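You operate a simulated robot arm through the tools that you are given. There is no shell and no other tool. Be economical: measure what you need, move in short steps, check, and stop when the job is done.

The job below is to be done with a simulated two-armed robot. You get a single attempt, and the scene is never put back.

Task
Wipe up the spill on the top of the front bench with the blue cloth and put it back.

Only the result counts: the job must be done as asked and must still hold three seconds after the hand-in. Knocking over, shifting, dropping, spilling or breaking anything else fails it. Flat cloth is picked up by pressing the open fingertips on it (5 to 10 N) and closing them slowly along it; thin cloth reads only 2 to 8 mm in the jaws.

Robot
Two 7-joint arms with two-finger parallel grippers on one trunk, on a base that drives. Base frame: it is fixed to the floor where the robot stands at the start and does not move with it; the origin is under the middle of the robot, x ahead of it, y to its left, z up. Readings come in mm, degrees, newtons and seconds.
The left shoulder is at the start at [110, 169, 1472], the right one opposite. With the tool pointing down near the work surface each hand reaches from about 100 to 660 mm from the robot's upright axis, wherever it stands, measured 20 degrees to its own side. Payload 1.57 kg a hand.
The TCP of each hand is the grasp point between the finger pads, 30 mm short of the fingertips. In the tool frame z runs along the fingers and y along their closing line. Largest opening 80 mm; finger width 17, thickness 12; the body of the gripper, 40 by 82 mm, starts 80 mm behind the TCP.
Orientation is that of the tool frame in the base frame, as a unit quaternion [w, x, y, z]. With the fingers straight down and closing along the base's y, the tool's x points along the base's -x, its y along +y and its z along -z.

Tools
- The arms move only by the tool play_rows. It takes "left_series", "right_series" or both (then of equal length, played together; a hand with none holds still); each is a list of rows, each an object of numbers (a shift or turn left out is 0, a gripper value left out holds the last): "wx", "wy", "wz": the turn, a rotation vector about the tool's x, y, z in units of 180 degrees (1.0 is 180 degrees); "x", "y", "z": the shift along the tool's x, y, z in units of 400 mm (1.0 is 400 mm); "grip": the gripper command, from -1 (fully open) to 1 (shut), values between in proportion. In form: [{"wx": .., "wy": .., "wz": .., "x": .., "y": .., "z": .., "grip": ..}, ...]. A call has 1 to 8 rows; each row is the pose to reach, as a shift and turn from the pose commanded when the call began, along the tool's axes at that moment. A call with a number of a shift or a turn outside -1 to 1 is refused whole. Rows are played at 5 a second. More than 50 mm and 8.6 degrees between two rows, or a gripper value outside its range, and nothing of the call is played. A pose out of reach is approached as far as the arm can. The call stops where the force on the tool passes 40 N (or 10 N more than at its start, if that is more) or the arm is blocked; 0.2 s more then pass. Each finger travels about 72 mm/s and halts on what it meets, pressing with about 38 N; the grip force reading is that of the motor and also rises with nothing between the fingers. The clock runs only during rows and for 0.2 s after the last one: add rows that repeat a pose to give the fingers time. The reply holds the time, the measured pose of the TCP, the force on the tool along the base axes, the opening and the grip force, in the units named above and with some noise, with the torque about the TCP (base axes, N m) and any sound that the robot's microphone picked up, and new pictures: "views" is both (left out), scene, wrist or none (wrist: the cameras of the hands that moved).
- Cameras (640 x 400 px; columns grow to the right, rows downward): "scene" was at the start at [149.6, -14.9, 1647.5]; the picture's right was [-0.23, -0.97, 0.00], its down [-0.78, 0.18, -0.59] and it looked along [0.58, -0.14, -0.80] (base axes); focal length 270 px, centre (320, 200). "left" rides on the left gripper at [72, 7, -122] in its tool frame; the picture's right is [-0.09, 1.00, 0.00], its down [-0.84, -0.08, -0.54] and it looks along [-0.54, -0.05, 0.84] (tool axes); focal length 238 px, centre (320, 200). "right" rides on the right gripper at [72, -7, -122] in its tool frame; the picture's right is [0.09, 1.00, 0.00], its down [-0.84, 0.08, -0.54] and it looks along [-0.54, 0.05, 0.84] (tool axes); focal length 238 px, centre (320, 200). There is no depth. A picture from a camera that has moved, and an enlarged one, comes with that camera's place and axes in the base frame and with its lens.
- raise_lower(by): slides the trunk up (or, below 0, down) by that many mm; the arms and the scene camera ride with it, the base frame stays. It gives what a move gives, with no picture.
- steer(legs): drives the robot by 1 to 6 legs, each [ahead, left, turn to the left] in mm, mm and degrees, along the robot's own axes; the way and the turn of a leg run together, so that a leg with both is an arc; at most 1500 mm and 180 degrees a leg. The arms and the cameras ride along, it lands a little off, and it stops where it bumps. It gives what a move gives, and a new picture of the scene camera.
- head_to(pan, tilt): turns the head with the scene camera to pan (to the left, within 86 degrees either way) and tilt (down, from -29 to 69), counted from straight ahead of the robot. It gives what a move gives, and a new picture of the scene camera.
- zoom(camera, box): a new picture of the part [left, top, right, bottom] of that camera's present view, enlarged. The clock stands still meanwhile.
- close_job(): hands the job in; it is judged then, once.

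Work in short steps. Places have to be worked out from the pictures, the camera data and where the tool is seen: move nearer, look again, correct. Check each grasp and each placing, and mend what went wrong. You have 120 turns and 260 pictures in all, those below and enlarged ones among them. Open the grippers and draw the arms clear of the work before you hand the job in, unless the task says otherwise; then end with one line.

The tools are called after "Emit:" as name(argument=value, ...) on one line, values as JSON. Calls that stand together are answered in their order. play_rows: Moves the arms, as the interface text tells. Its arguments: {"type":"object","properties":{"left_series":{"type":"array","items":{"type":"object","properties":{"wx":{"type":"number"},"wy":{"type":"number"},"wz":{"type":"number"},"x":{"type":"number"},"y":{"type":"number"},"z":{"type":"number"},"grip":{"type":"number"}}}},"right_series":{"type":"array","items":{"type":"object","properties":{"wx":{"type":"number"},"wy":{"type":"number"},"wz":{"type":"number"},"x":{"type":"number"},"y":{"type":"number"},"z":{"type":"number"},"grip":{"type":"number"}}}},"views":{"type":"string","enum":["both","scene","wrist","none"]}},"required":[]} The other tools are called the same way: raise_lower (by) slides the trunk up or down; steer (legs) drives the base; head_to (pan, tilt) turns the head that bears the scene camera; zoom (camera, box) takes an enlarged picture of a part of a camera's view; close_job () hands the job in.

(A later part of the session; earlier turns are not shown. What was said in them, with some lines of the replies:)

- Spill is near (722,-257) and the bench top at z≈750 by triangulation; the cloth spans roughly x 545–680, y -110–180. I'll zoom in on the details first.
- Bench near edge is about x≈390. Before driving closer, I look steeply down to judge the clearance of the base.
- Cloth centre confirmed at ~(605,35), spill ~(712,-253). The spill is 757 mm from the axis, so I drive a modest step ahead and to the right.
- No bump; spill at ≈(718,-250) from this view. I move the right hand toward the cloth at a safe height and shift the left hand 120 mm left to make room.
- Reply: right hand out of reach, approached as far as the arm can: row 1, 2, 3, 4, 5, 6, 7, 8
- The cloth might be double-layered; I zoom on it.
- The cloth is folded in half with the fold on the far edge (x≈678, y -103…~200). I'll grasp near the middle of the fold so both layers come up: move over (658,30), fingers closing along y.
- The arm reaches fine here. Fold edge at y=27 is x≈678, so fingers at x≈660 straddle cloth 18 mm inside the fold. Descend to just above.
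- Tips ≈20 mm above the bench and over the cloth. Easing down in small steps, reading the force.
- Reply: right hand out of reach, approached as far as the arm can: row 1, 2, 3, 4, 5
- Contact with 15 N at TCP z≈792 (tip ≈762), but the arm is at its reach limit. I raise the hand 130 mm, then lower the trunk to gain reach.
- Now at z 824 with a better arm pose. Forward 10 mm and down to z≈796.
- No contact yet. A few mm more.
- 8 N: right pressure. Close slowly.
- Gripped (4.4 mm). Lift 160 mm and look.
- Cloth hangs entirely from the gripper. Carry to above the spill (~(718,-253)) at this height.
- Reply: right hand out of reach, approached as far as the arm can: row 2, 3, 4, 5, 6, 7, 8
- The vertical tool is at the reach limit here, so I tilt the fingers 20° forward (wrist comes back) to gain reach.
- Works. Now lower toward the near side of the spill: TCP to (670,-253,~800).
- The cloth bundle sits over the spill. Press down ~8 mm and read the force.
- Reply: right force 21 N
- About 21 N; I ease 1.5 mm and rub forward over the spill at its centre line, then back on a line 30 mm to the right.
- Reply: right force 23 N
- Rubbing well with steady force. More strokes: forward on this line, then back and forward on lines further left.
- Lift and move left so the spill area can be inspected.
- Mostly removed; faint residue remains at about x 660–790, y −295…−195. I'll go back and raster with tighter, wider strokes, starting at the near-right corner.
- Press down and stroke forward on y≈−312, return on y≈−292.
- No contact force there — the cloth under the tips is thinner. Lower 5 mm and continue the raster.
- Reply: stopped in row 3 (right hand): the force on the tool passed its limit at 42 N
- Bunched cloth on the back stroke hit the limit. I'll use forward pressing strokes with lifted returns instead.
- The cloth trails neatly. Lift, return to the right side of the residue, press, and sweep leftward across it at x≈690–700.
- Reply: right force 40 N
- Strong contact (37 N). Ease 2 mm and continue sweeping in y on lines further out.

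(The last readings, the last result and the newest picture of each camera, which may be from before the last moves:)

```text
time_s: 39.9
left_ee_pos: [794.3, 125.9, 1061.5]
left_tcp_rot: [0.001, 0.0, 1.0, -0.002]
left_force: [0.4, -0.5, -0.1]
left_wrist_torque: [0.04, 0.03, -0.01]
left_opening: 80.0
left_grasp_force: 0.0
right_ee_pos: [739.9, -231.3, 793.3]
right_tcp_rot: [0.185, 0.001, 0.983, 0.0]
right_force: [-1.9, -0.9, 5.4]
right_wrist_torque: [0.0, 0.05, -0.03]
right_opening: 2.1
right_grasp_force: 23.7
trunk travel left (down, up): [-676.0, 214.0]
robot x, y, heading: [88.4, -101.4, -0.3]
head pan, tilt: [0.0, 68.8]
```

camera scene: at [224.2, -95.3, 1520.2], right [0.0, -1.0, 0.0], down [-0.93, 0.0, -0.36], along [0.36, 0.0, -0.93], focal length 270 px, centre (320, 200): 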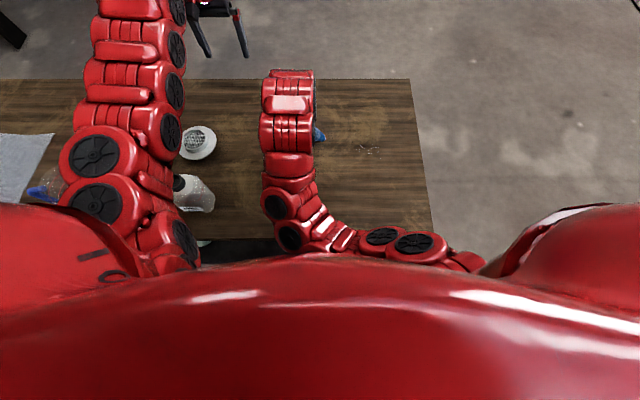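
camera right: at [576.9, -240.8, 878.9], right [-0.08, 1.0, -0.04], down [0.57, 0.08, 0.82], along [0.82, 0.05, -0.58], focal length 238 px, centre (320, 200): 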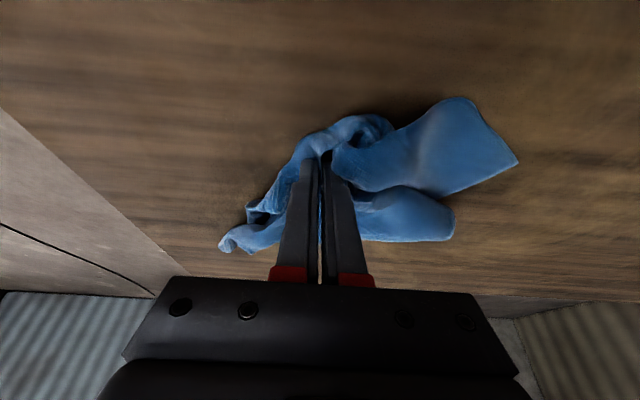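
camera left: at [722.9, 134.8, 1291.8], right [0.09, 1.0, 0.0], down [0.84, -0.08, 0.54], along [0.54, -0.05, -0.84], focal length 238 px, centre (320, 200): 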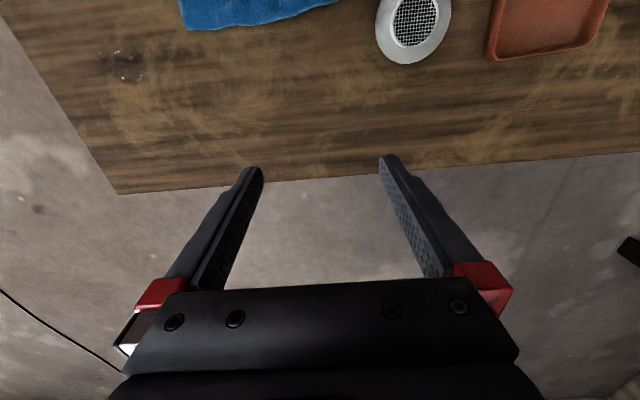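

Now the near line (tip x≈660) with the same pattern.

Emit:
play_rows(right_series=[{"x": -0.0275, "z": -0.07}, {"x": 0.061, "z": -0.118, "y": -0.075}, {"x": 0.159, "z": -0.143, "y": -0.15}, {"x": 0.205, "z": -0.094, "y": -0.2}, {"x": 0.2095, "z": -0.0825, "y": -0.2}, {"x": 0.2095, "z": -0.0825, "y": -0.1}, {"x": 0.2095, "z": -0.0825, "y": 0.0}, {"x": 0.2095, "z": -0.0825, "y": 0.08}], views="none")

```text
refused: row 2 steps farther than a row can; nothing moved
```

Slightly too large a step; adjust.

Emit:
play_rows(right_series=[{"x": -0.01, "z": -0.07, "y": -0.02}, {"x": 0.061, "z": -0.118, "y": -0.075}, {"x": 0.145, "z": -0.135, "y": -0.13}, {"x": 0.2, "z": -0.094, "y": -0.2}, {"x": 0.2095, "z": -0.0825, "y": -0.2}, {"x": 0.2095, "z": -0.0825, "y": -0.1}, {"x": 0.2095, "z": -0.0825, "y": 0.0}, {"x": 0.2095, "z": -0.0825, "y": 0.08}], views="none")

```text
time_s: 41.7
left_ee_pos: [793.1, 126.8, 1061.7]
left_tcp_rot: [0.0, 0.0, 1.0, -0.002]
left_force: [-0.6, -0.1, -0.4]
left_wrist_torque: [0.0, -0.03, 0.0]
left_opening: 80.1
left_grasp_force: 0.1
right_ee_pos: [646.9, -200.4, 793.0]
right_tcp_rot: [0.188, 0.002, 0.982, -0.001]
right_force: [0.0, -4.4, 17.3]
right_wrist_torque: [-0.16, -0.07, 0.0]
right_opening: 2.1
right_grasp_force: 23.5
trunk travel left (down, up): [-676.0, 214.0]
robot x, y, heading: [88.3, -95.9, -0.0]
head pan, tilt: [0.0, 68.8]
```

Lift and move left to inspect.

Emit:
play_rows(right_series=[{"x": -0.04, "z": -0.1}, {"x": -0.08, "z": -0.2}, {"x": -0.11, "z": -0.29}, {"x": -0.137, "z": -0.349}, {"x": -0.137, "z": -0.349, "y": 0.11}, {"x": -0.137, "z": -0.349, "y": 0.22}, {"x": -0.137, "z": -0.349, "y": 0.33}, {"x": -0.137, "z": -0.349, "y": 0.4}], views="none")

Emit:
zoom(camera="scene", box=[300, 80, 430, 161])

Emit:
zoom(camera="right", box=[0, 0, 320, 200])

```text
time_s: 43.5
left_ee_pos: [795.5, 126.2, 1061.7]
left_tcp_rot: [0.0, 0.0, 1.0, -0.001]
left_force: [-0.5, -0.3, -0.2]
left_wrist_torque: [0.0, 0.04, 0.0]
left_opening: 80.1
left_grasp_force: 0.0
right_ee_pos: [648.7, -38.0, 943.4]
right_tcp_rot: [0.185, 0.001, 0.983, 0.0]
right_force: [0.3, -0.6, -0.2]
right_wrist_torque: [-0.01, -0.02, 0.02]
right_opening: 1.9
right_grasp_force: 23.2
trunk travel left (down, up): [-676.0, 214.0]
robot x, y, heading: [95.1, -100.6, 0.1]
head pan, tilt: [0.0, 68.8]
```

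```text
4.92 times, centred on (365, 120) of scene
camera zoom: at [224.3, -95.9, 1520.2], right [0.0, -1.0, 0.0], down [-0.93, 0.0, -0.36], along [0.36, 0.0, -0.93], focal length 1329 px, centre (98, 591)
```

zoom: 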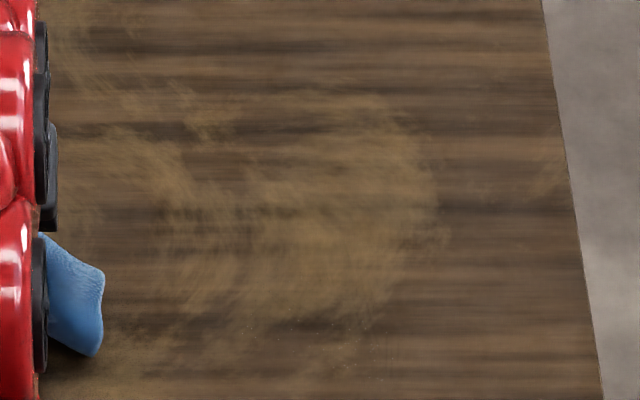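

```text
2.00 times, centred on (160, 100) of right
camera zoom: at [537.7, -45.9, 1030.0], right [-0.08, 1.0, -0.03], down [0.58, 0.08, 0.81], along [0.81, 0.05, -0.58], focal length 477 px, centre (640, 400)
```

zoom: 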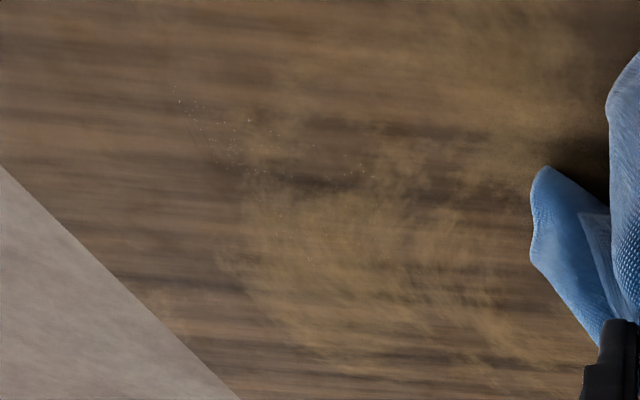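

Only tiny specks remain around x 670–705, y −295…−200. One more pressed pass there.

Emit:
play_rows(right_series=[{"y": -0.11}, {"y": -0.22}, {"y": -0.33}, {"y": -0.44}, {"x": 0.02, "z": 0.05, "y": -0.54}, {"x": 0.04, "z": 0.12, "y": -0.62}, {"x": 0.07, "z": 0.2, "y": -0.68}, {"x": 0.096, "z": 0.279, "y": -0.68}], views="none")

Emit:
play_rows(right_series=[{"x": 0.015, "z": 0.04}, {"x": 0.0295, "z": 0.075}, {"x": 0.0295, "z": 0.075, "y": 0.08}, {"x": 0.0295, "z": 0.075, "y": 0.16}, {"x": 0.0295, "z": 0.075, "y": 0.24}, {"x": 0.0295, "z": 0.075, "y": 0.3}, {"x": -0.017, "z": 0.0933, "y": 0.3}, {"x": -0.017, "z": 0.0933, "y": 0.22}], views="none")

```text
time_s: 45.3
left_ee_pos: [794.0, 127.6, 1061.2]
left_tcp_rot: [0.001, 0.0, 1.0, -0.001]
left_force: [0.5, 0.6, -0.2]
left_wrist_torque: [0.02, -0.04, 0.01]
left_opening: 80.0
left_grasp_force: 0.1
right_ee_pos: [651.0, -311.1, 820.5]
right_tcp_rot: [0.186, 0.0, 0.983, 0.0]
right_force: [-0.9, -0.8, 0.3]
right_wrist_torque: [0.0, 0.06, 0.0]
right_opening: 2.5
right_grasp_force: 23.4
trunk travel left (down, up): [-676.0, 214.0]
robot x, y, heading: [86.1, -96.8, -0.1]
head pan, tilt: [0.0, 68.8]
```

```text
time_s: 47.1
left_ee_pos: [792.6, 127.8, 1061.8]
left_tcp_rot: [0.001, 0.0, 1.0, -0.001]
left_force: [-0.2, 0.0, -0.2]
left_wrist_torque: [-0.01, -0.02, -0.02]
left_opening: 80.1
left_grasp_force: 0.1
right_ee_pos: [670.7, -225.9, 792.5]
right_tcp_rot: [0.188, 0.001, 0.982, 0.0]
right_force: [3.8, 2.1, 16.4]
right_wrist_torque: [0.16, -0.18, -0.01]
right_opening: 2.2
right_grasp_force: 23.6
trunk travel left (down, up): [-676.0, 214.0]
robot x, y, heading: [90.9, -97.6, 0.0]
head pan, tilt: [0.0, 68.8]
```

Good force. Continue right, then one line further out.

Emit:
play_rows(right_series=[{"y": -0.08}, {"y": -0.16}, {"y": -0.22}, {"x": -0.0466, "z": 0.0183, "y": -0.22}, {"x": -0.0466, "z": 0.0183, "y": -0.12}, {"x": -0.0466, "z": 0.0183, "y": -0.03}, {"x": -0.0466, "z": 0.0183, "y": 0.05}, {"x": -0.0466, "z": 0.0183, "y": 0.1}], views="none")

Emit:
play_rows(right_series=[{"x": -0.04, "z": -0.1}, {"x": -0.07, "z": -0.2}, {"x": -0.08, "z": -0.29}, {"x": -0.09, "z": -0.37}, {"x": -0.09, "z": -0.37, "y": 0.11}, {"x": -0.09, "z": -0.37, "y": 0.22}, {"x": -0.09, "z": -0.37, "y": 0.33}, {"x": -0.09, "z": -0.37, "y": 0.42}], views="wrist")

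Emit:
zoom(camera="right", box=[0, 0, 320, 200])

Emit:
zoom(camera="scene", box=[300, 100, 428, 180])

```text
time_s: 48.9
left_ee_pos: [793.4, 125.4, 1063.5]
left_tcp_rot: [0.001, 0.0, 1.0, -0.001]
left_force: [0.0, 0.1, -0.7]
left_wrist_torque: [0.02, -0.01, 0.03]
left_opening: 79.9
left_grasp_force: 0.1
right_ee_pos: [692.4, -183.7, 792.5]
right_tcp_rot: [0.188, 0.001, 0.982, 0.0]
right_force: [-1.3, -5.2, 22.9]
right_wrist_torque: [-0.18, -0.06, 0.01]
right_opening: 2.4
right_grasp_force: 23.1
trunk travel left (down, up): [-676.0, 214.0]
robot x, y, heading: [90.6, -99.1, -0.2]
head pan, tilt: [0.0, 68.8]
```

```text
time_s: 50.7
left_ee_pos: [794.1, 126.7, 1061.6]
left_tcp_rot: [0.0, 0.0, 1.0, 0.0]
left_force: [0.4, -0.6, 0.7]
left_wrist_torque: [-0.03, -0.03, -0.02]
left_opening: 80.2
left_grasp_force: 0.0
right_ee_pos: [673.6, -15.8, 942.9]
right_tcp_rot: [0.186, 0.0, 0.983, 0.0]
right_force: [-0.6, 0.0, 0.2]
right_wrist_torque: [-0.01, 0.05, -0.02]
right_opening: 2.3
right_grasp_force: 24.0
trunk travel left (down, up): [-676.0, 214.0]
robot x, y, heading: [89.4, -100.8, -0.1]
head pan, tilt: [0.0, 68.8]
camera right: at [561.2, -22.7, 1030.1], right [-0.09, 1.0, -0.03], down [0.58, 0.08, 0.81], along [0.81, 0.05, -0.59], focal length 238 px, centre (320, 200)
```

right: 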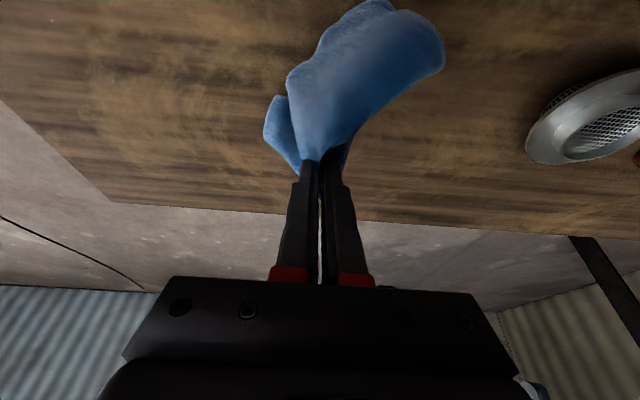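

```text
2.00 times, centred on (160, 100) of right
camera zoom: at [561.2, -22.7, 1030.1], right [-0.09, 1.0, -0.03], down [0.58, 0.08, 0.81], along [0.81, 0.05, -0.59], focal length 477 px, centre (640, 400)
```

zoom: 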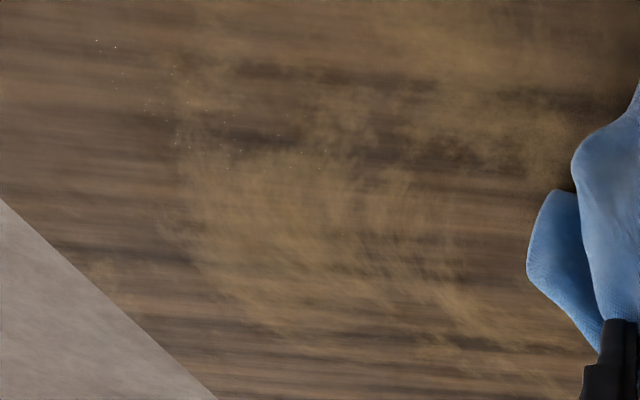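

```text
5.00 times, centred on (364, 140) of scene
camera zoom: at [224.4, -95.6, 1520.2], right [0.0, -1.0, 0.0], down [-0.93, 0.0, -0.36], along [0.36, 0.0, -0.93], focal length 1349 px, centre (100, 500)
```

zoom: 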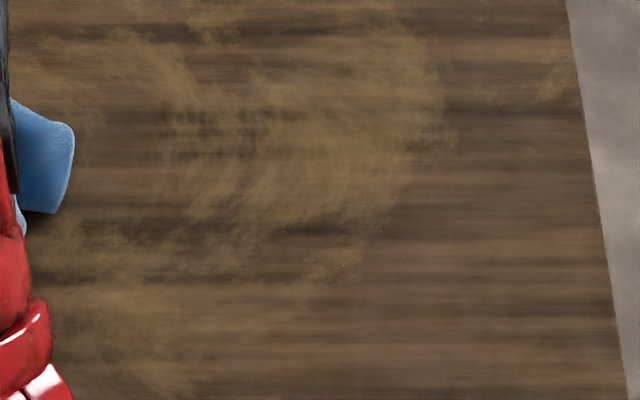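

Just a handful of specks left (x 673–710, y −292…−200). One final pass shifted lines, then the cloth goes back.

Emit:
play_rows(right_series=[{"y": -0.12}, {"y": -0.24}, {"y": -0.36}, {"y": -0.48}, {"x": 0.02, "z": 0.05, "y": -0.58}, {"x": 0.06, "z": 0.12, "y": -0.66}, {"x": 0.1, "z": 0.2, "y": -0.72}, {"x": 0.14, "z": 0.275, "y": -0.74}], views="none")

Emit:
play_rows(right_series=[{"x": 0.015, "z": 0.04}, {"x": 0.0275, "z": 0.07}, {"x": 0.0275, "z": 0.07, "y": 0.06}, {"x": 0.0275, "z": 0.07, "y": 0.12}, {"x": 0.0275, "z": 0.07, "y": 0.18}, {"x": 0.0275, "z": 0.07, "y": 0.24}, {"x": 0.0275, "z": 0.07, "y": 0.3}, {"x": -0.014, "z": 0.0863, "y": 0.3}], views="none")

Emit:
play_rows(right_series=[{"y": -0.06}, {"y": -0.12}, {"y": -0.18}, {"y": -0.24}, {"y": -0.29}, {"x": -0.04, "z": 0.0157, "y": -0.29}, {"x": -0.04, "z": 0.0157, "y": -0.22}, {"x": -0.04, "z": 0.0157, "y": -0.15}], views="none")

Emit:
play_rows(right_series=[{"y": 0.06}, {"y": 0.12}, {"y": 0.18}, {"x": -0.04, "z": -0.1, "y": 0.18}, {"x": -0.07, "z": -0.2, "y": 0.18}, {"x": -0.08, "z": -0.29, "y": 0.2}, {"x": -0.09, "z": -0.37, "y": 0.25}, {"x": -0.09, "z": -0.37, "y": 0.36}], views="none")

```text
time_s: 52.5
left_ee_pos: [794.4, 126.2, 1060.6]
left_tcp_rot: [0.0, 0.0, 1.0, 0.0]
left_force: [-0.7, -0.5, 0.1]
left_wrist_torque: [-0.02, -0.03, -0.02]
left_opening: 79.8
left_grasp_force: 0.2
right_ee_pos: [658.7, -313.2, 817.9]
right_tcp_rot: [0.186, 0.0, 0.982, 0.0]
right_force: [0.6, -0.6, 0.4]
right_wrist_torque: [-0.01, 0.0, -0.01]
right_opening: 2.1
right_grasp_force: 23.6
trunk travel left (down, up): [-676.0, 214.0]
robot x, y, heading: [88.6, -96.0, 0.2]
head pan, tilt: [0.0, 68.8]
```

```text
time_s: 53.8
left_ee_pos: [794.1, 126.6, 1062.5]
left_tcp_rot: [0.001, 0.001, 1.0, -0.001]
left_force: [0.8, 0.7, 0.2]
left_wrist_torque: [-0.02, 0.01, -0.01]
left_opening: 79.8
left_grasp_force: 0.0
right_ee_pos: [664.9, -226.2, 791.4]
right_tcp_rot: [0.192, 0.002, 0.981, -0.001]
right_force: [-7.0, -0.1, 25.1]
right_wrist_torque: [0.07, 0.18, 0.01]
right_opening: 2.3
right_grasp_force: 23.7
trunk travel left (down, up): [-676.0, 214.0]
robot x, y, heading: [87.5, -102.7, 0.2]
head pan, tilt: [0.0, 68.8]
stopped in row 6 (right hand): the force on the tool passed its limit at 42 N (the readings are from after the stop); the commanded pose is now the measured one
```

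```text
time_s: 55.1
left_ee_pos: [792.0, 126.3, 1061.6]
left_tcp_rot: [0.001, 0.001, 1.0, 0.0]
left_force: [0.1, -0.7, 0.2]
left_wrist_torque: [0.02, 0.03, 0.0]
left_opening: 80.0
left_grasp_force: 0.0
right_ee_pos: [666.8, -344.7, 792.8]
right_tcp_rot: [0.193, 0.002, 0.981, -0.001]
right_force: [-6.8, 3.5, 29.3]
right_wrist_torque: [0.14, 0.12, 0.04]
right_opening: 2.4
right_grasp_force: 23.7
trunk travel left (down, up): [-676.0, 214.0]
robot x, y, heading: [94.1, -98.2, -0.1]
head pan, tilt: [0.0, 68.8]
stopped in row 6 (right hand): the force on the tool passed its limit at 41 N (the readings are from after the stop); the commanded pose is now the measured one
```

```text
time_s: 56.9
left_ee_pos: [795.1, 126.9, 1060.6]
left_tcp_rot: [0.0, 0.0, 1.0, -0.001]
left_force: [-0.2, -0.2, -0.3]
left_wrist_torque: [-0.06, 0.01, 0.0]
left_opening: 79.9
left_grasp_force: 0.1
right_ee_pos: [646.3, -199.1, 941.1]
right_tcp_rot: [0.188, 0.001, 0.982, -0.003]
right_force: [-0.2, 0.7, -0.5]
right_wrist_torque: [0.0, 0.04, 0.0]
right_opening: 2.3
right_grasp_force: 24.2
trunk travel left (down, up): [-676.0, 214.0]
robot x, y, heading: [95.1, -98.6, 0.0]
head pan, tilt: [0.0, 68.8]
```

Force limits tripped but the sweeps ran. Move left and inspect.

Emit:
play_rows(right_series=[{"y": 0.12}, {"y": 0.24}, {"y": 0.36}, {"y": 0.46}, {"y": 0.46}], views="wrist")

Emit:
zoom(camera="right", box=[0, 0, 240, 150])

Emit:
zoom(camera="scene", box=[310, 100, 438, 180])

```text
time_s: 58.1
left_ee_pos: [795.6, 126.3, 1061.2]
left_tcp_rot: [0.0, 0.0, 1.0, 0.0]
left_force: [-0.7, 0.7, -0.3]
left_wrist_torque: [0.0, -0.01, 0.03]
left_opening: 80.0
left_grasp_force: 0.1
right_ee_pos: [649.2, -15.9, 940.8]
right_tcp_rot: [0.189, 0.002, 0.982, -0.001]
right_force: [0.5, -0.3, -1.0]
right_wrist_torque: [0.01, -0.02, 0.02]
right_opening: 2.3
right_grasp_force: 24.1
trunk travel left (down, up): [-676.0, 214.0]
robot x, y, heading: [93.7, -101.2, -0.1]
head pan, tilt: [0.0, 68.8]
camera right: at [537.3, -22.5, 1026.8], right [-0.08, 1.0, -0.04], down [0.58, 0.08, 0.81], along [0.81, 0.05, -0.58], focal length 238 px, centre (320, 200)
```

right: 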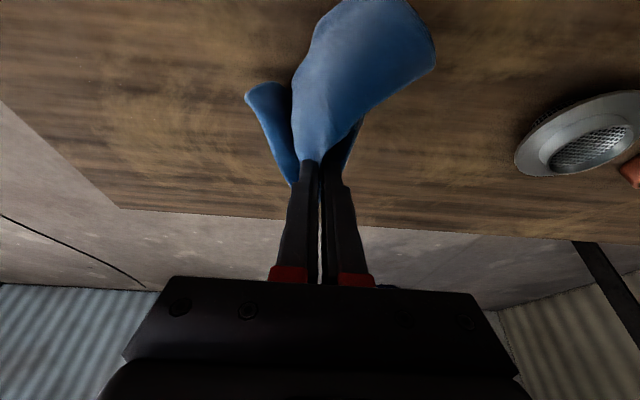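

```text
2.67 times, centred on (120, 75) of right
camera zoom: at [537.3, -22.5, 1026.8], right [-0.08, 1.0, -0.04], down [0.58, 0.08, 0.81], along [0.81, 0.05, -0.58], focal length 636 px, centre (853, 533)
```

zoom: 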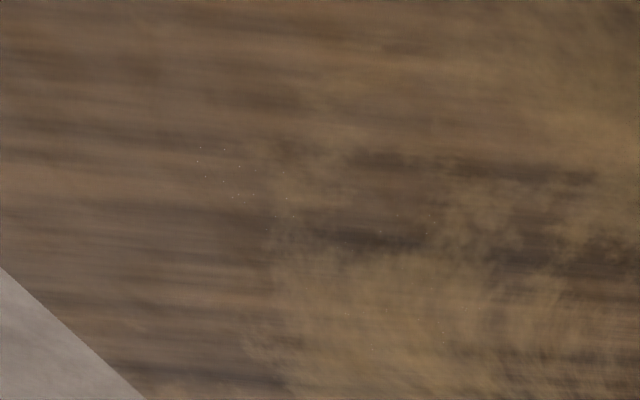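

```text
5.00 times, centred on (374, 140) of scene
camera zoom: at [224.3, -97.1, 1520.2], right [0.0, -1.0, 0.0], down [-0.93, 0.0, -0.36], along [0.36, 0.0, -0.93], focal length 1349 px, centre (50, 500)
```

zoom: 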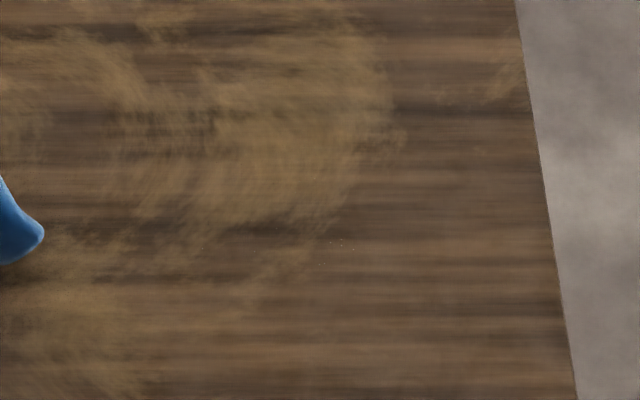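

Nearly clean; faint specks remain around (690,−280). One last sweep centred on tip x≈692 and ≈712.

Emit:
play_rows(right_series=[{"y": -0.12}, {"y": -0.24}, {"y": -0.36}, {"y": -0.48}, {"x": 0.01, "z": 0.06, "y": -0.57}, {"x": 0.02, "z": 0.14, "y": -0.65}, {"x": 0.03, "z": 0.23, "y": -0.72}, {"x": 0.033, "z": 0.307, "y": -0.765}], views="none")

Emit:
play_rows(right_series=[{"x": 0.015, "z": 0.038}, {"x": 0.025, "z": 0.063}, {"x": 0.025, "z": 0.063, "y": 0.06}, {"x": 0.025, "z": 0.063, "y": 0.12}, {"x": 0.025, "z": 0.063, "y": 0.18}, {"x": 0.025, "z": 0.063, "y": 0.24}, {"x": 0.025, "z": 0.063, "y": 0.3}, {"x": -0.02, "z": 0.081, "y": 0.3}], views="none")

```text
time_s: 59.9
left_ee_pos: [796.1, 125.4, 1060.9]
left_tcp_rot: [0.0, 0.0, 1.0, 0.0]
left_force: [0.0, -0.3, -0.2]
left_wrist_torque: [0.02, -0.02, 0.0]
left_opening: 80.0
left_grasp_force: 0.0
right_ee_pos: [680.2, -321.4, 818.3]
right_tcp_rot: [0.187, 0.002, 0.982, -0.001]
right_force: [0.5, 0.2, -0.2]
right_wrist_torque: [0.05, 0.04, 0.0]
right_opening: 2.1
right_grasp_force: 23.8
trunk travel left (down, up): [-676.0, 214.0]
robot x, y, heading: [92.3, -98.3, 0.0]
head pan, tilt: [0.0, 68.8]
```

```text
time_s: 61.7
left_ee_pos: [796.1, 124.1, 1060.5]
left_tcp_rot: [0.0, 0.0, 1.0, 0.001]
left_force: [-0.7, -0.6, 0.7]
left_wrist_torque: [-0.02, 0.04, 0.01]
left_opening: 80.0
left_grasp_force: 0.1
right_ee_pos: [699.4, -203.5, 794.8]
right_tcp_rot: [0.189, 0.003, 0.982, -0.002]
right_force: [-1.1, -0.3, 2.6]
right_wrist_torque: [0.01, 0.05, 0.02]
right_opening: 2.5
right_grasp_force: 23.9
trunk travel left (down, up): [-676.0, 214.0]
robot x, y, heading: [90.0, -100.2, 0.1]
head pan, tilt: [0.0, 68.8]
```

Light contact; 4 mm lower and sweep back to the right, then left again 12 mm nearer.

Emit:
play_rows(right_series=[{"x": 0.0037, "z": 0.0093, "y": -0.04}, {"x": 0.0037, "z": 0.0093, "y": -0.1}, {"x": 0.0037, "z": 0.0093, "y": -0.16}, {"x": 0.0037, "z": 0.0093, "y": -0.22}, {"x": 0.0037, "z": 0.0093, "y": -0.27}, {"x": 0.03, "z": -0.002, "y": -0.24}, {"x": 0.03, "z": -0.002, "y": -0.17}, {"x": 0.03, "z": -0.002, "y": -0.1}], views="none")

Emit:
play_rows(right_series=[{"y": 0.06}, {"y": 0.1}, {"x": -0.03, "z": -0.1, "y": 0.14}, {"x": -0.03, "z": -0.2, "y": 0.18}, {"x": -0.04, "z": -0.29, "y": 0.2}, {"x": -0.05, "z": -0.37, "y": 0.25}, {"x": -0.06, "z": -0.38, "y": 0.36}, {"x": -0.06, "z": -0.38, "y": 0.47}], views="wrist")

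Emit:
zoom(camera="right", box=[0, 0, 240, 150])

Emit:
zoom(camera="scene", box=[310, 100, 438, 180])

```text
time_s: 63.5
left_ee_pos: [792.5, 126.9, 1062.1]
left_tcp_rot: [0.002, 0.001, 1.0, -0.001]
left_force: [0.8, -0.6, 0.8]
left_wrist_torque: [0.0, -0.01, -0.01]
left_opening: 79.9
left_grasp_force: 0.0
right_ee_pos: [684.8, -244.0, 792.0]
right_tcp_rot: [0.19, 0.002, 0.982, -0.002]
right_force: [1.2, -7.3, 26.4]
right_wrist_torque: [-0.07, -0.03, -0.03]
right_opening: 2.1
right_grasp_force: 23.8
trunk travel left (down, up): [-676.0, 214.0]
robot x, y, heading: [90.1, -101.8, 0.1]
head pan, tilt: [0.0, 68.8]
```

```text
time_s: 65.3
left_ee_pos: [794.5, 125.8, 1060.0]
left_tcp_rot: [0.0, 0.0, 1.0, -0.001]
left_force: [-0.6, -0.8, -0.5]
left_wrist_torque: [0.0, 0.02, 0.0]
left_opening: 80.2
left_grasp_force: 0.0
right_ee_pos: [653.8, -51.0, 940.6]
right_tcp_rot: [0.189, 0.001, 0.982, 0.0]
right_force: [-0.3, 0.9, 0.2]
right_wrist_torque: [0.01, 0.03, 0.03]
right_opening: 2.3
right_grasp_force: 23.4
trunk travel left (down, up): [-676.0, 214.0]
robot x, y, heading: [91.0, -97.6, -0.1]
head pan, tilt: [0.0, 68.8]
camera right: at [541.3, -58.8, 1027.6], right [-0.08, 1.0, -0.04], down [0.58, 0.08, 0.81], along [0.81, 0.05, -0.58], focal length 238 px, centre (320, 200)
```

right: 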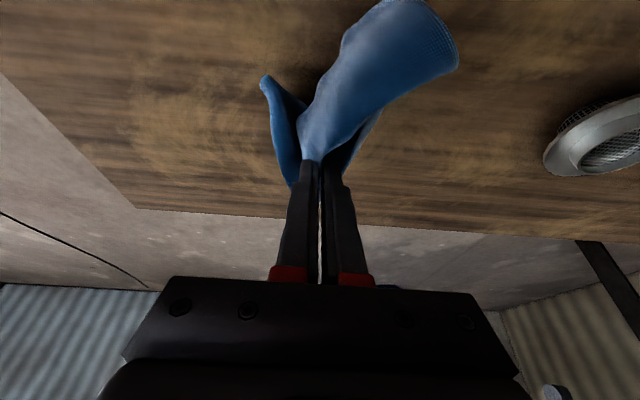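

```text
2.67 times, centred on (120, 75) of right
camera zoom: at [541.3, -58.8, 1027.6], right [-0.08, 1.0, -0.04], down [0.58, 0.08, 0.81], along [0.81, 0.05, -0.58], focal length 636 px, centre (853, 533)
```

zoom: 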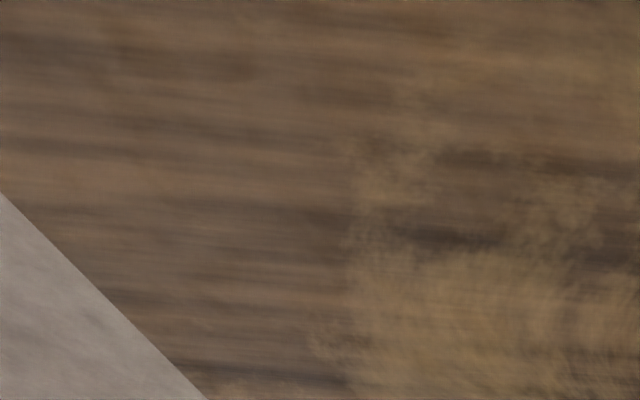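

```text
5.00 times, centred on (374, 140) of scene
camera zoom: at [224.2, -95.6, 1520.2], right [0.0, -1.0, 0.0], down [-0.93, 0.0, -0.36], along [0.36, 0.0, -0.93], focal length 1349 px, centre (50, 500)
```

zoom: 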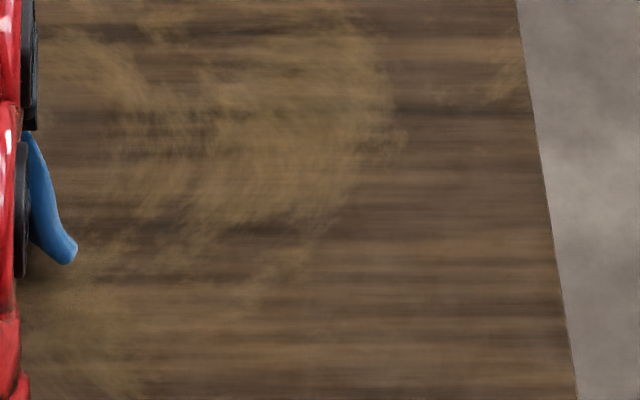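

The spill is completely gone. Now lay the cloth back: hang over (570,30), then lower while moving forward so the free edge lands near x≈545 and the fold at ≈x 675.

Emit:
play_rows(right_series=[{"x": 0.065, "z": -0.026, "y": 0.067}, {"x": 0.13, "z": -0.052, "y": 0.134}, {"x": 0.18, "z": -0.072, "y": 0.2}, {"x": 0.18, "z": -0.072, "y": 0.2}])

```text
time_s: 66.3
left_ee_pos: [794.8, 126.2, 1059.7]
left_tcp_rot: [0.0, 0.0, 1.0, 0.0]
left_force: [-0.3, -0.5, -0.5]
left_wrist_torque: [0.0, -0.01, -0.01]
left_opening: 80.0
left_grasp_force: 0.1
right_ee_pos: [574.9, 28.0, 939.5]
right_tcp_rot: [0.188, 0.001, 0.982, -0.002]
right_force: [-0.3, -0.4, 0.1]
right_wrist_torque: [0.0, 0.0, 0.03]
right_opening: 2.5
right_grasp_force: 23.8
trunk travel left (down, up): [-676.0, 214.0]
robot x, y, heading: [91.4, -99.3, 0.1]
head pan, tilt: [0.0, 68.8]
camera scene: at [224.7, -96.7, 1520.2], right [0.0, -1.0, 0.0], down [-0.93, 0.0, -0.36], along [0.36, 0.0, -0.93], focal length 270 px, centre (320, 200)
camera right: at [463.3, 21.7, 1026.5], right [-0.08, 1.0, -0.04], down [0.58, 0.08, 0.81], along [0.81, 0.05, -0.58], focal length 238 px, centre (320, 200)
```

scene: 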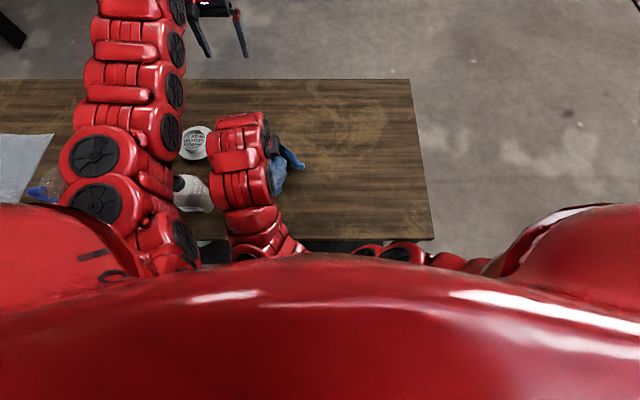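
right: 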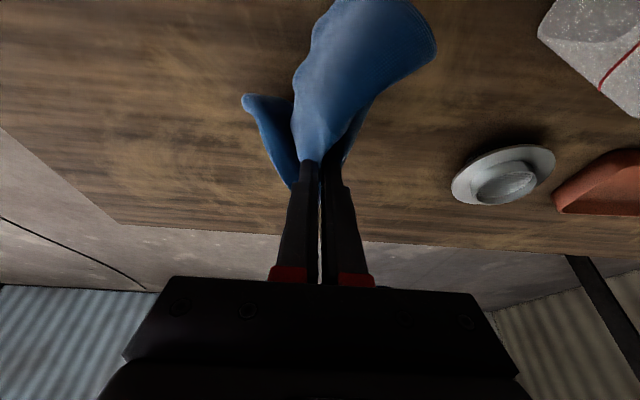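

Lower along an arc: down first, then forward and down.

Emit:
play_rows(right_series=[{"x": 0.044, "z": 0.0767}, {"x": 0.0253, "z": 0.165}, {"x": -0.005, "z": 0.258}, {"x": -0.0353, "z": 0.35}, {"x": -0.0545, "z": 0.4}, {"x": -0.0545, "z": 0.4}])

```text
time_s: 67.7
left_ee_pos: [794.3, 126.8, 1060.9]
left_tcp_rot: [0.001, 0.0, 1.0, 0.0]
left_force: [-0.5, 0.7, 0.2]
left_wrist_torque: [0.0, 0.02, 0.01]
left_opening: 79.9
left_grasp_force: 0.0
right_ee_pos: [656.2, 26.3, 798.9]
right_tcp_rot: [0.189, 0.003, 0.982, -0.001]
right_force: [-0.2, -1.8, 4.3]
right_wrist_torque: [0.01, 0.02, -0.01]
right_opening: 2.1
right_grasp_force: 23.7
trunk travel left (down, up): [-676.0, 214.0]
robot x, y, heading: [91.6, -96.7, 0.1]
head pan, tilt: [0.0, 68.8]
camera scene: at [223.6, -96.6, 1520.3], right [0.0, -1.0, 0.0], down [-0.93, 0.0, -0.36], along [0.36, 0.0, -0.93], focal length 270 px, centre (320, 200)
camera right: at [543.1, 19.9, 884.3], right [-0.08, 1.0, -0.04], down [0.58, 0.08, 0.81], along [0.81, 0.05, -0.58], focal length 238 px, centre (320, 200)
```

scene: 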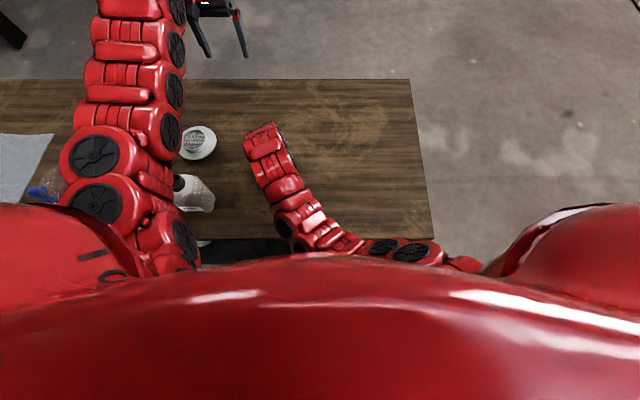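
right: 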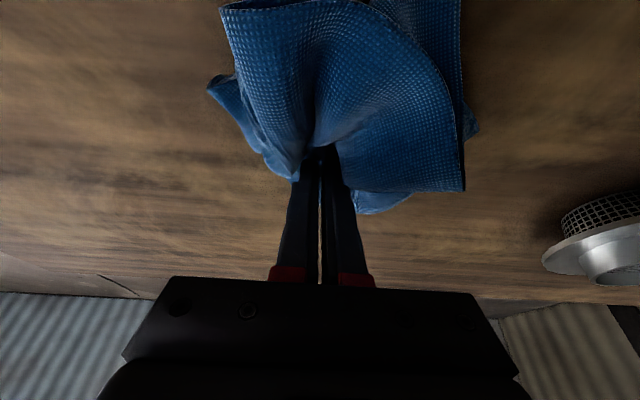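

The cloth is laid roughly in its old footprint. Lower 4 mm and open slowly.

Emit:
play_rows(right_series=[{"x": 0.0037, "z": 0.0093}, {"x": 0.0037, "z": 0.0093, "grip": 0.7}, {"x": 0.0037, "z": 0.0093, "grip": 0.4}, {"x": 0.0037, "z": 0.0093, "grip": 0.1}, {"x": 0.0037, "z": 0.0093, "grip": 0.0}, {"x": -0.02, "z": -0.05}, {"x": -0.05, "z": -0.13}, {"x": -0.08, "z": -0.2}])

```text
time_s: 69.5
left_ee_pos: [794.4, 126.1, 1060.9]
left_tcp_rot: [0.001, 0.0, 1.0, -0.001]
left_force: [0.1, 0.0, 0.5]
left_wrist_torque: [-0.01, 0.03, 0.01]
left_opening: 79.8
left_grasp_force: 0.0
right_ee_pos: [655.9, 26.4, 885.1]
right_tcp_rot: [0.188, 0.002, 0.982, -0.001]
right_force: [-0.4, 0.4, -1.0]
right_wrist_torque: [-0.01, 0.01, 0.03]
right_opening: 40.3
right_grasp_force: 0.1
trunk travel left (down, up): [-676.0, 214.0]
robot x, y, heading: [87.3, -99.1, -0.2]
head pan, tilt: [0.0, 68.8]
camera scene: at [224.7, -96.2, 1520.1], right [0.0, -1.0, 0.0], down [-0.93, 0.0, -0.36], along [0.36, 0.0, -0.93], focal length 270 px, centre (320, 200)
camera right: at [543.6, 19.7, 971.2], right [-0.08, 1.0, -0.04], down [0.58, 0.08, 0.81], along [0.81, 0.04, -0.58], focal length 238 px, centre (320, 200)
```

scene: 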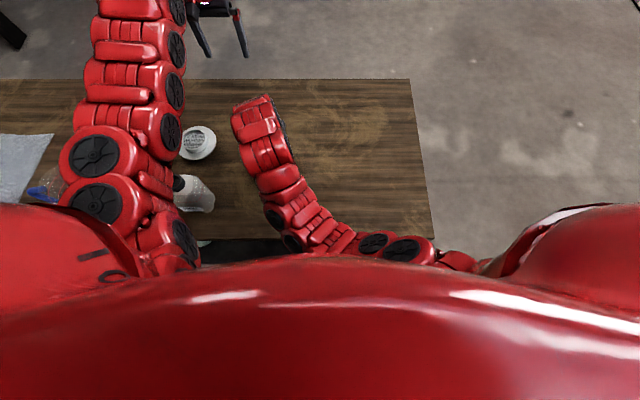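
right: 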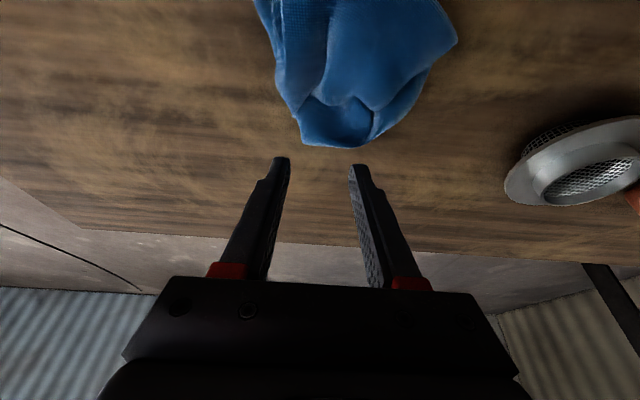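

Released. Lift more and swing the right arm to the right to see how the cloth lies.

Emit:
play_rows(right_series=[{"x": -0.02, "z": -0.05, "y": -0.08}, {"x": -0.03, "z": -0.08, "y": -0.19}, {"x": -0.03, "z": -0.08, "y": -0.31}, {"x": -0.03, "z": -0.08, "y": -0.43}, {"x": -0.03, "z": -0.08, "y": -0.55}, {"x": -0.03, "z": -0.08, "y": -0.67}, {"x": -0.03, "z": -0.08, "y": -0.78}], views="scene")

Emit:
zoom(camera="scene", box=[170, 80, 430, 242])

```text
time_s: 71.1
left_ee_pos: [794.7, 124.7, 1061.1]
left_tcp_rot: [0.0, -0.001, 1.0, 0.0]
left_force: [-0.5, -0.1, 0.0]
left_wrist_torque: [0.0, 0.02, -0.01]
left_opening: 80.3
left_grasp_force: 0.0
right_ee_pos: [653.6, -288.4, 917.2]
right_tcp_rot: [0.189, 0.002, 0.982, -0.001]
right_force: [-0.5, 0.2, -0.6]
right_wrist_torque: [0.02, -0.01, 0.03]
right_opening: 39.8
right_grasp_force: 0.1
trunk travel left (down, up): [-676.0, 214.0]
robot x, y, heading: [91.1, -97.9, -0.1]
head pan, tilt: [0.0, 68.8]
camera scene: at [224.7, -97.5, 1520.2], right [0.0, -1.0, 0.0], down [-0.93, 0.0, -0.36], along [0.36, 0.0, -0.93], focal length 270 px, centre (320, 200)
```

scene: 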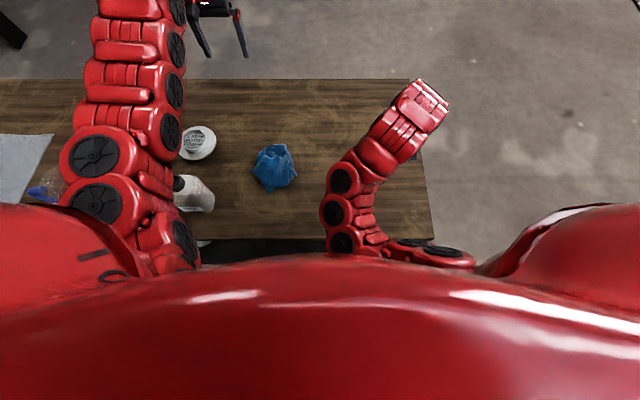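

```text
2.46 times, centred on (300, 161) of scene
camera zoom: at [224.7, -97.5, 1520.2], right [0.0, -1.0, 0.0], down [-0.93, 0.0, -0.36], along [0.36, 0.0, -0.93], focal length 664 px, centre (369, 296)
```

zoom: 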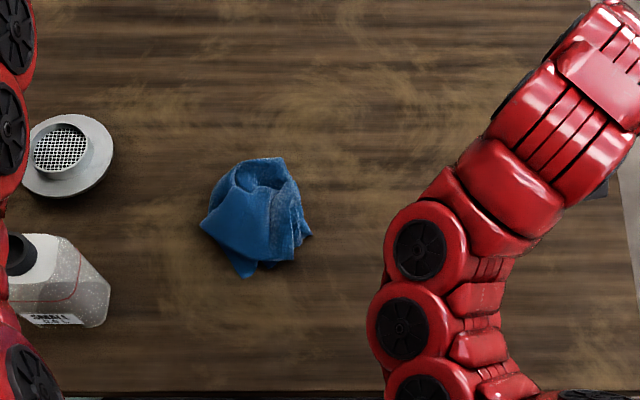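

The spill is gone and the cloth lies at ≈(631,47), inside its original footprint; the neighbours are untouched. I open the right gripper fully and move the arm clear to the right and up.

Emit:
play_rows(right_series=[{"y": -0.1, "x": 0.02, "z": -0.05, "grip": -1}, {"y": -0.2, "x": 0.04, "z": -0.1}, {"y": -0.3, "x": 0.06, "z": -0.12}, {"y": -0.4, "x": 0.08, "z": -0.14}, {"y": -0.5, "x": 0.1, "z": -0.16}, {"y": -0.5, "x": 0.1, "z": -0.16}], views="scene")

Emit:
zoom(camera="scene", box=[170, 70, 440, 240])

```text
time_s: 72.5
left_ee_pos: [793.9, 123.7, 1061.9]
left_tcp_rot: [0.001, 0.001, 1.0, 0.002]
left_force: [-0.1, -0.6, -0.3]
left_wrist_torque: [-0.02, 0.0, 0.01]
left_opening: 80.0
left_grasp_force: 0.0
right_ee_pos: [584.7, -487.4, 933.1]
right_tcp_rot: [0.191, 0.006, 0.981, -0.016]
right_force: [-1.0, -0.3, 1.0]
right_wrist_torque: [0.02, -0.05, 0.02]
right_opening: 80.1
right_grasp_force: 0.0
right hand out of reach, approached as far as the arm can: row 4, 5, 6
trunk travel left (down, up): [-676.0, 214.0]
robot x, y, heading: [92.5, -97.0, 0.2]
head pan, tilt: [0.0, 68.8]
camera scene: at [223.7, -100.3, 1520.2], right [0.0, -1.0, 0.0], down [-0.93, 0.0, -0.36], along [0.36, 0.0, -0.93], focal length 270 px, centre (320, 200)
```

scene: 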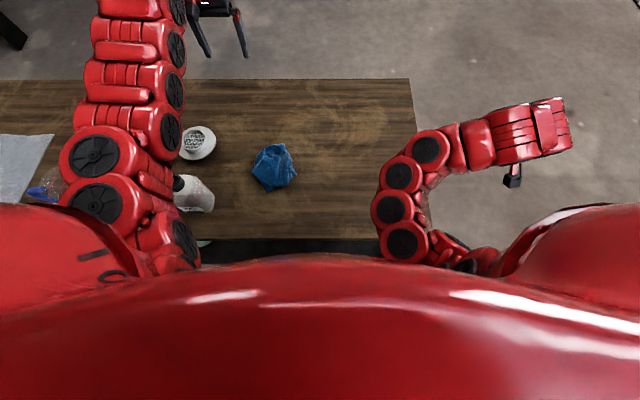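

```text
2.35 times, centred on (305, 155) of scene
camera zoom: at [223.7, -100.3, 1520.2], right [0.0, -1.0, 0.0], down [-0.93, 0.0, -0.36], along [0.36, 0.0, -0.93], focal length 635 px, centre (355, 306)
```

zoom: 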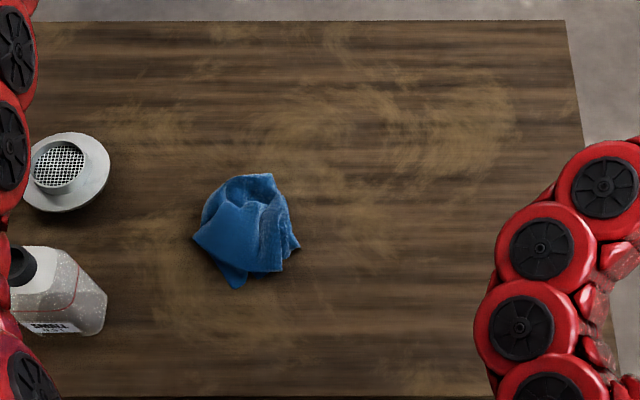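

The bench is clean, the cloth is back in its place, and both arms are clear with grippers open. Handing in.

Emit:
close_job()

```text
The job is handed in.
```

I wiped up the spill on the front bench, with no trace left in the final close-ups. The blue cloth is back about 25 mm from where its centre was, but it lies crumpled instead of folded flat.
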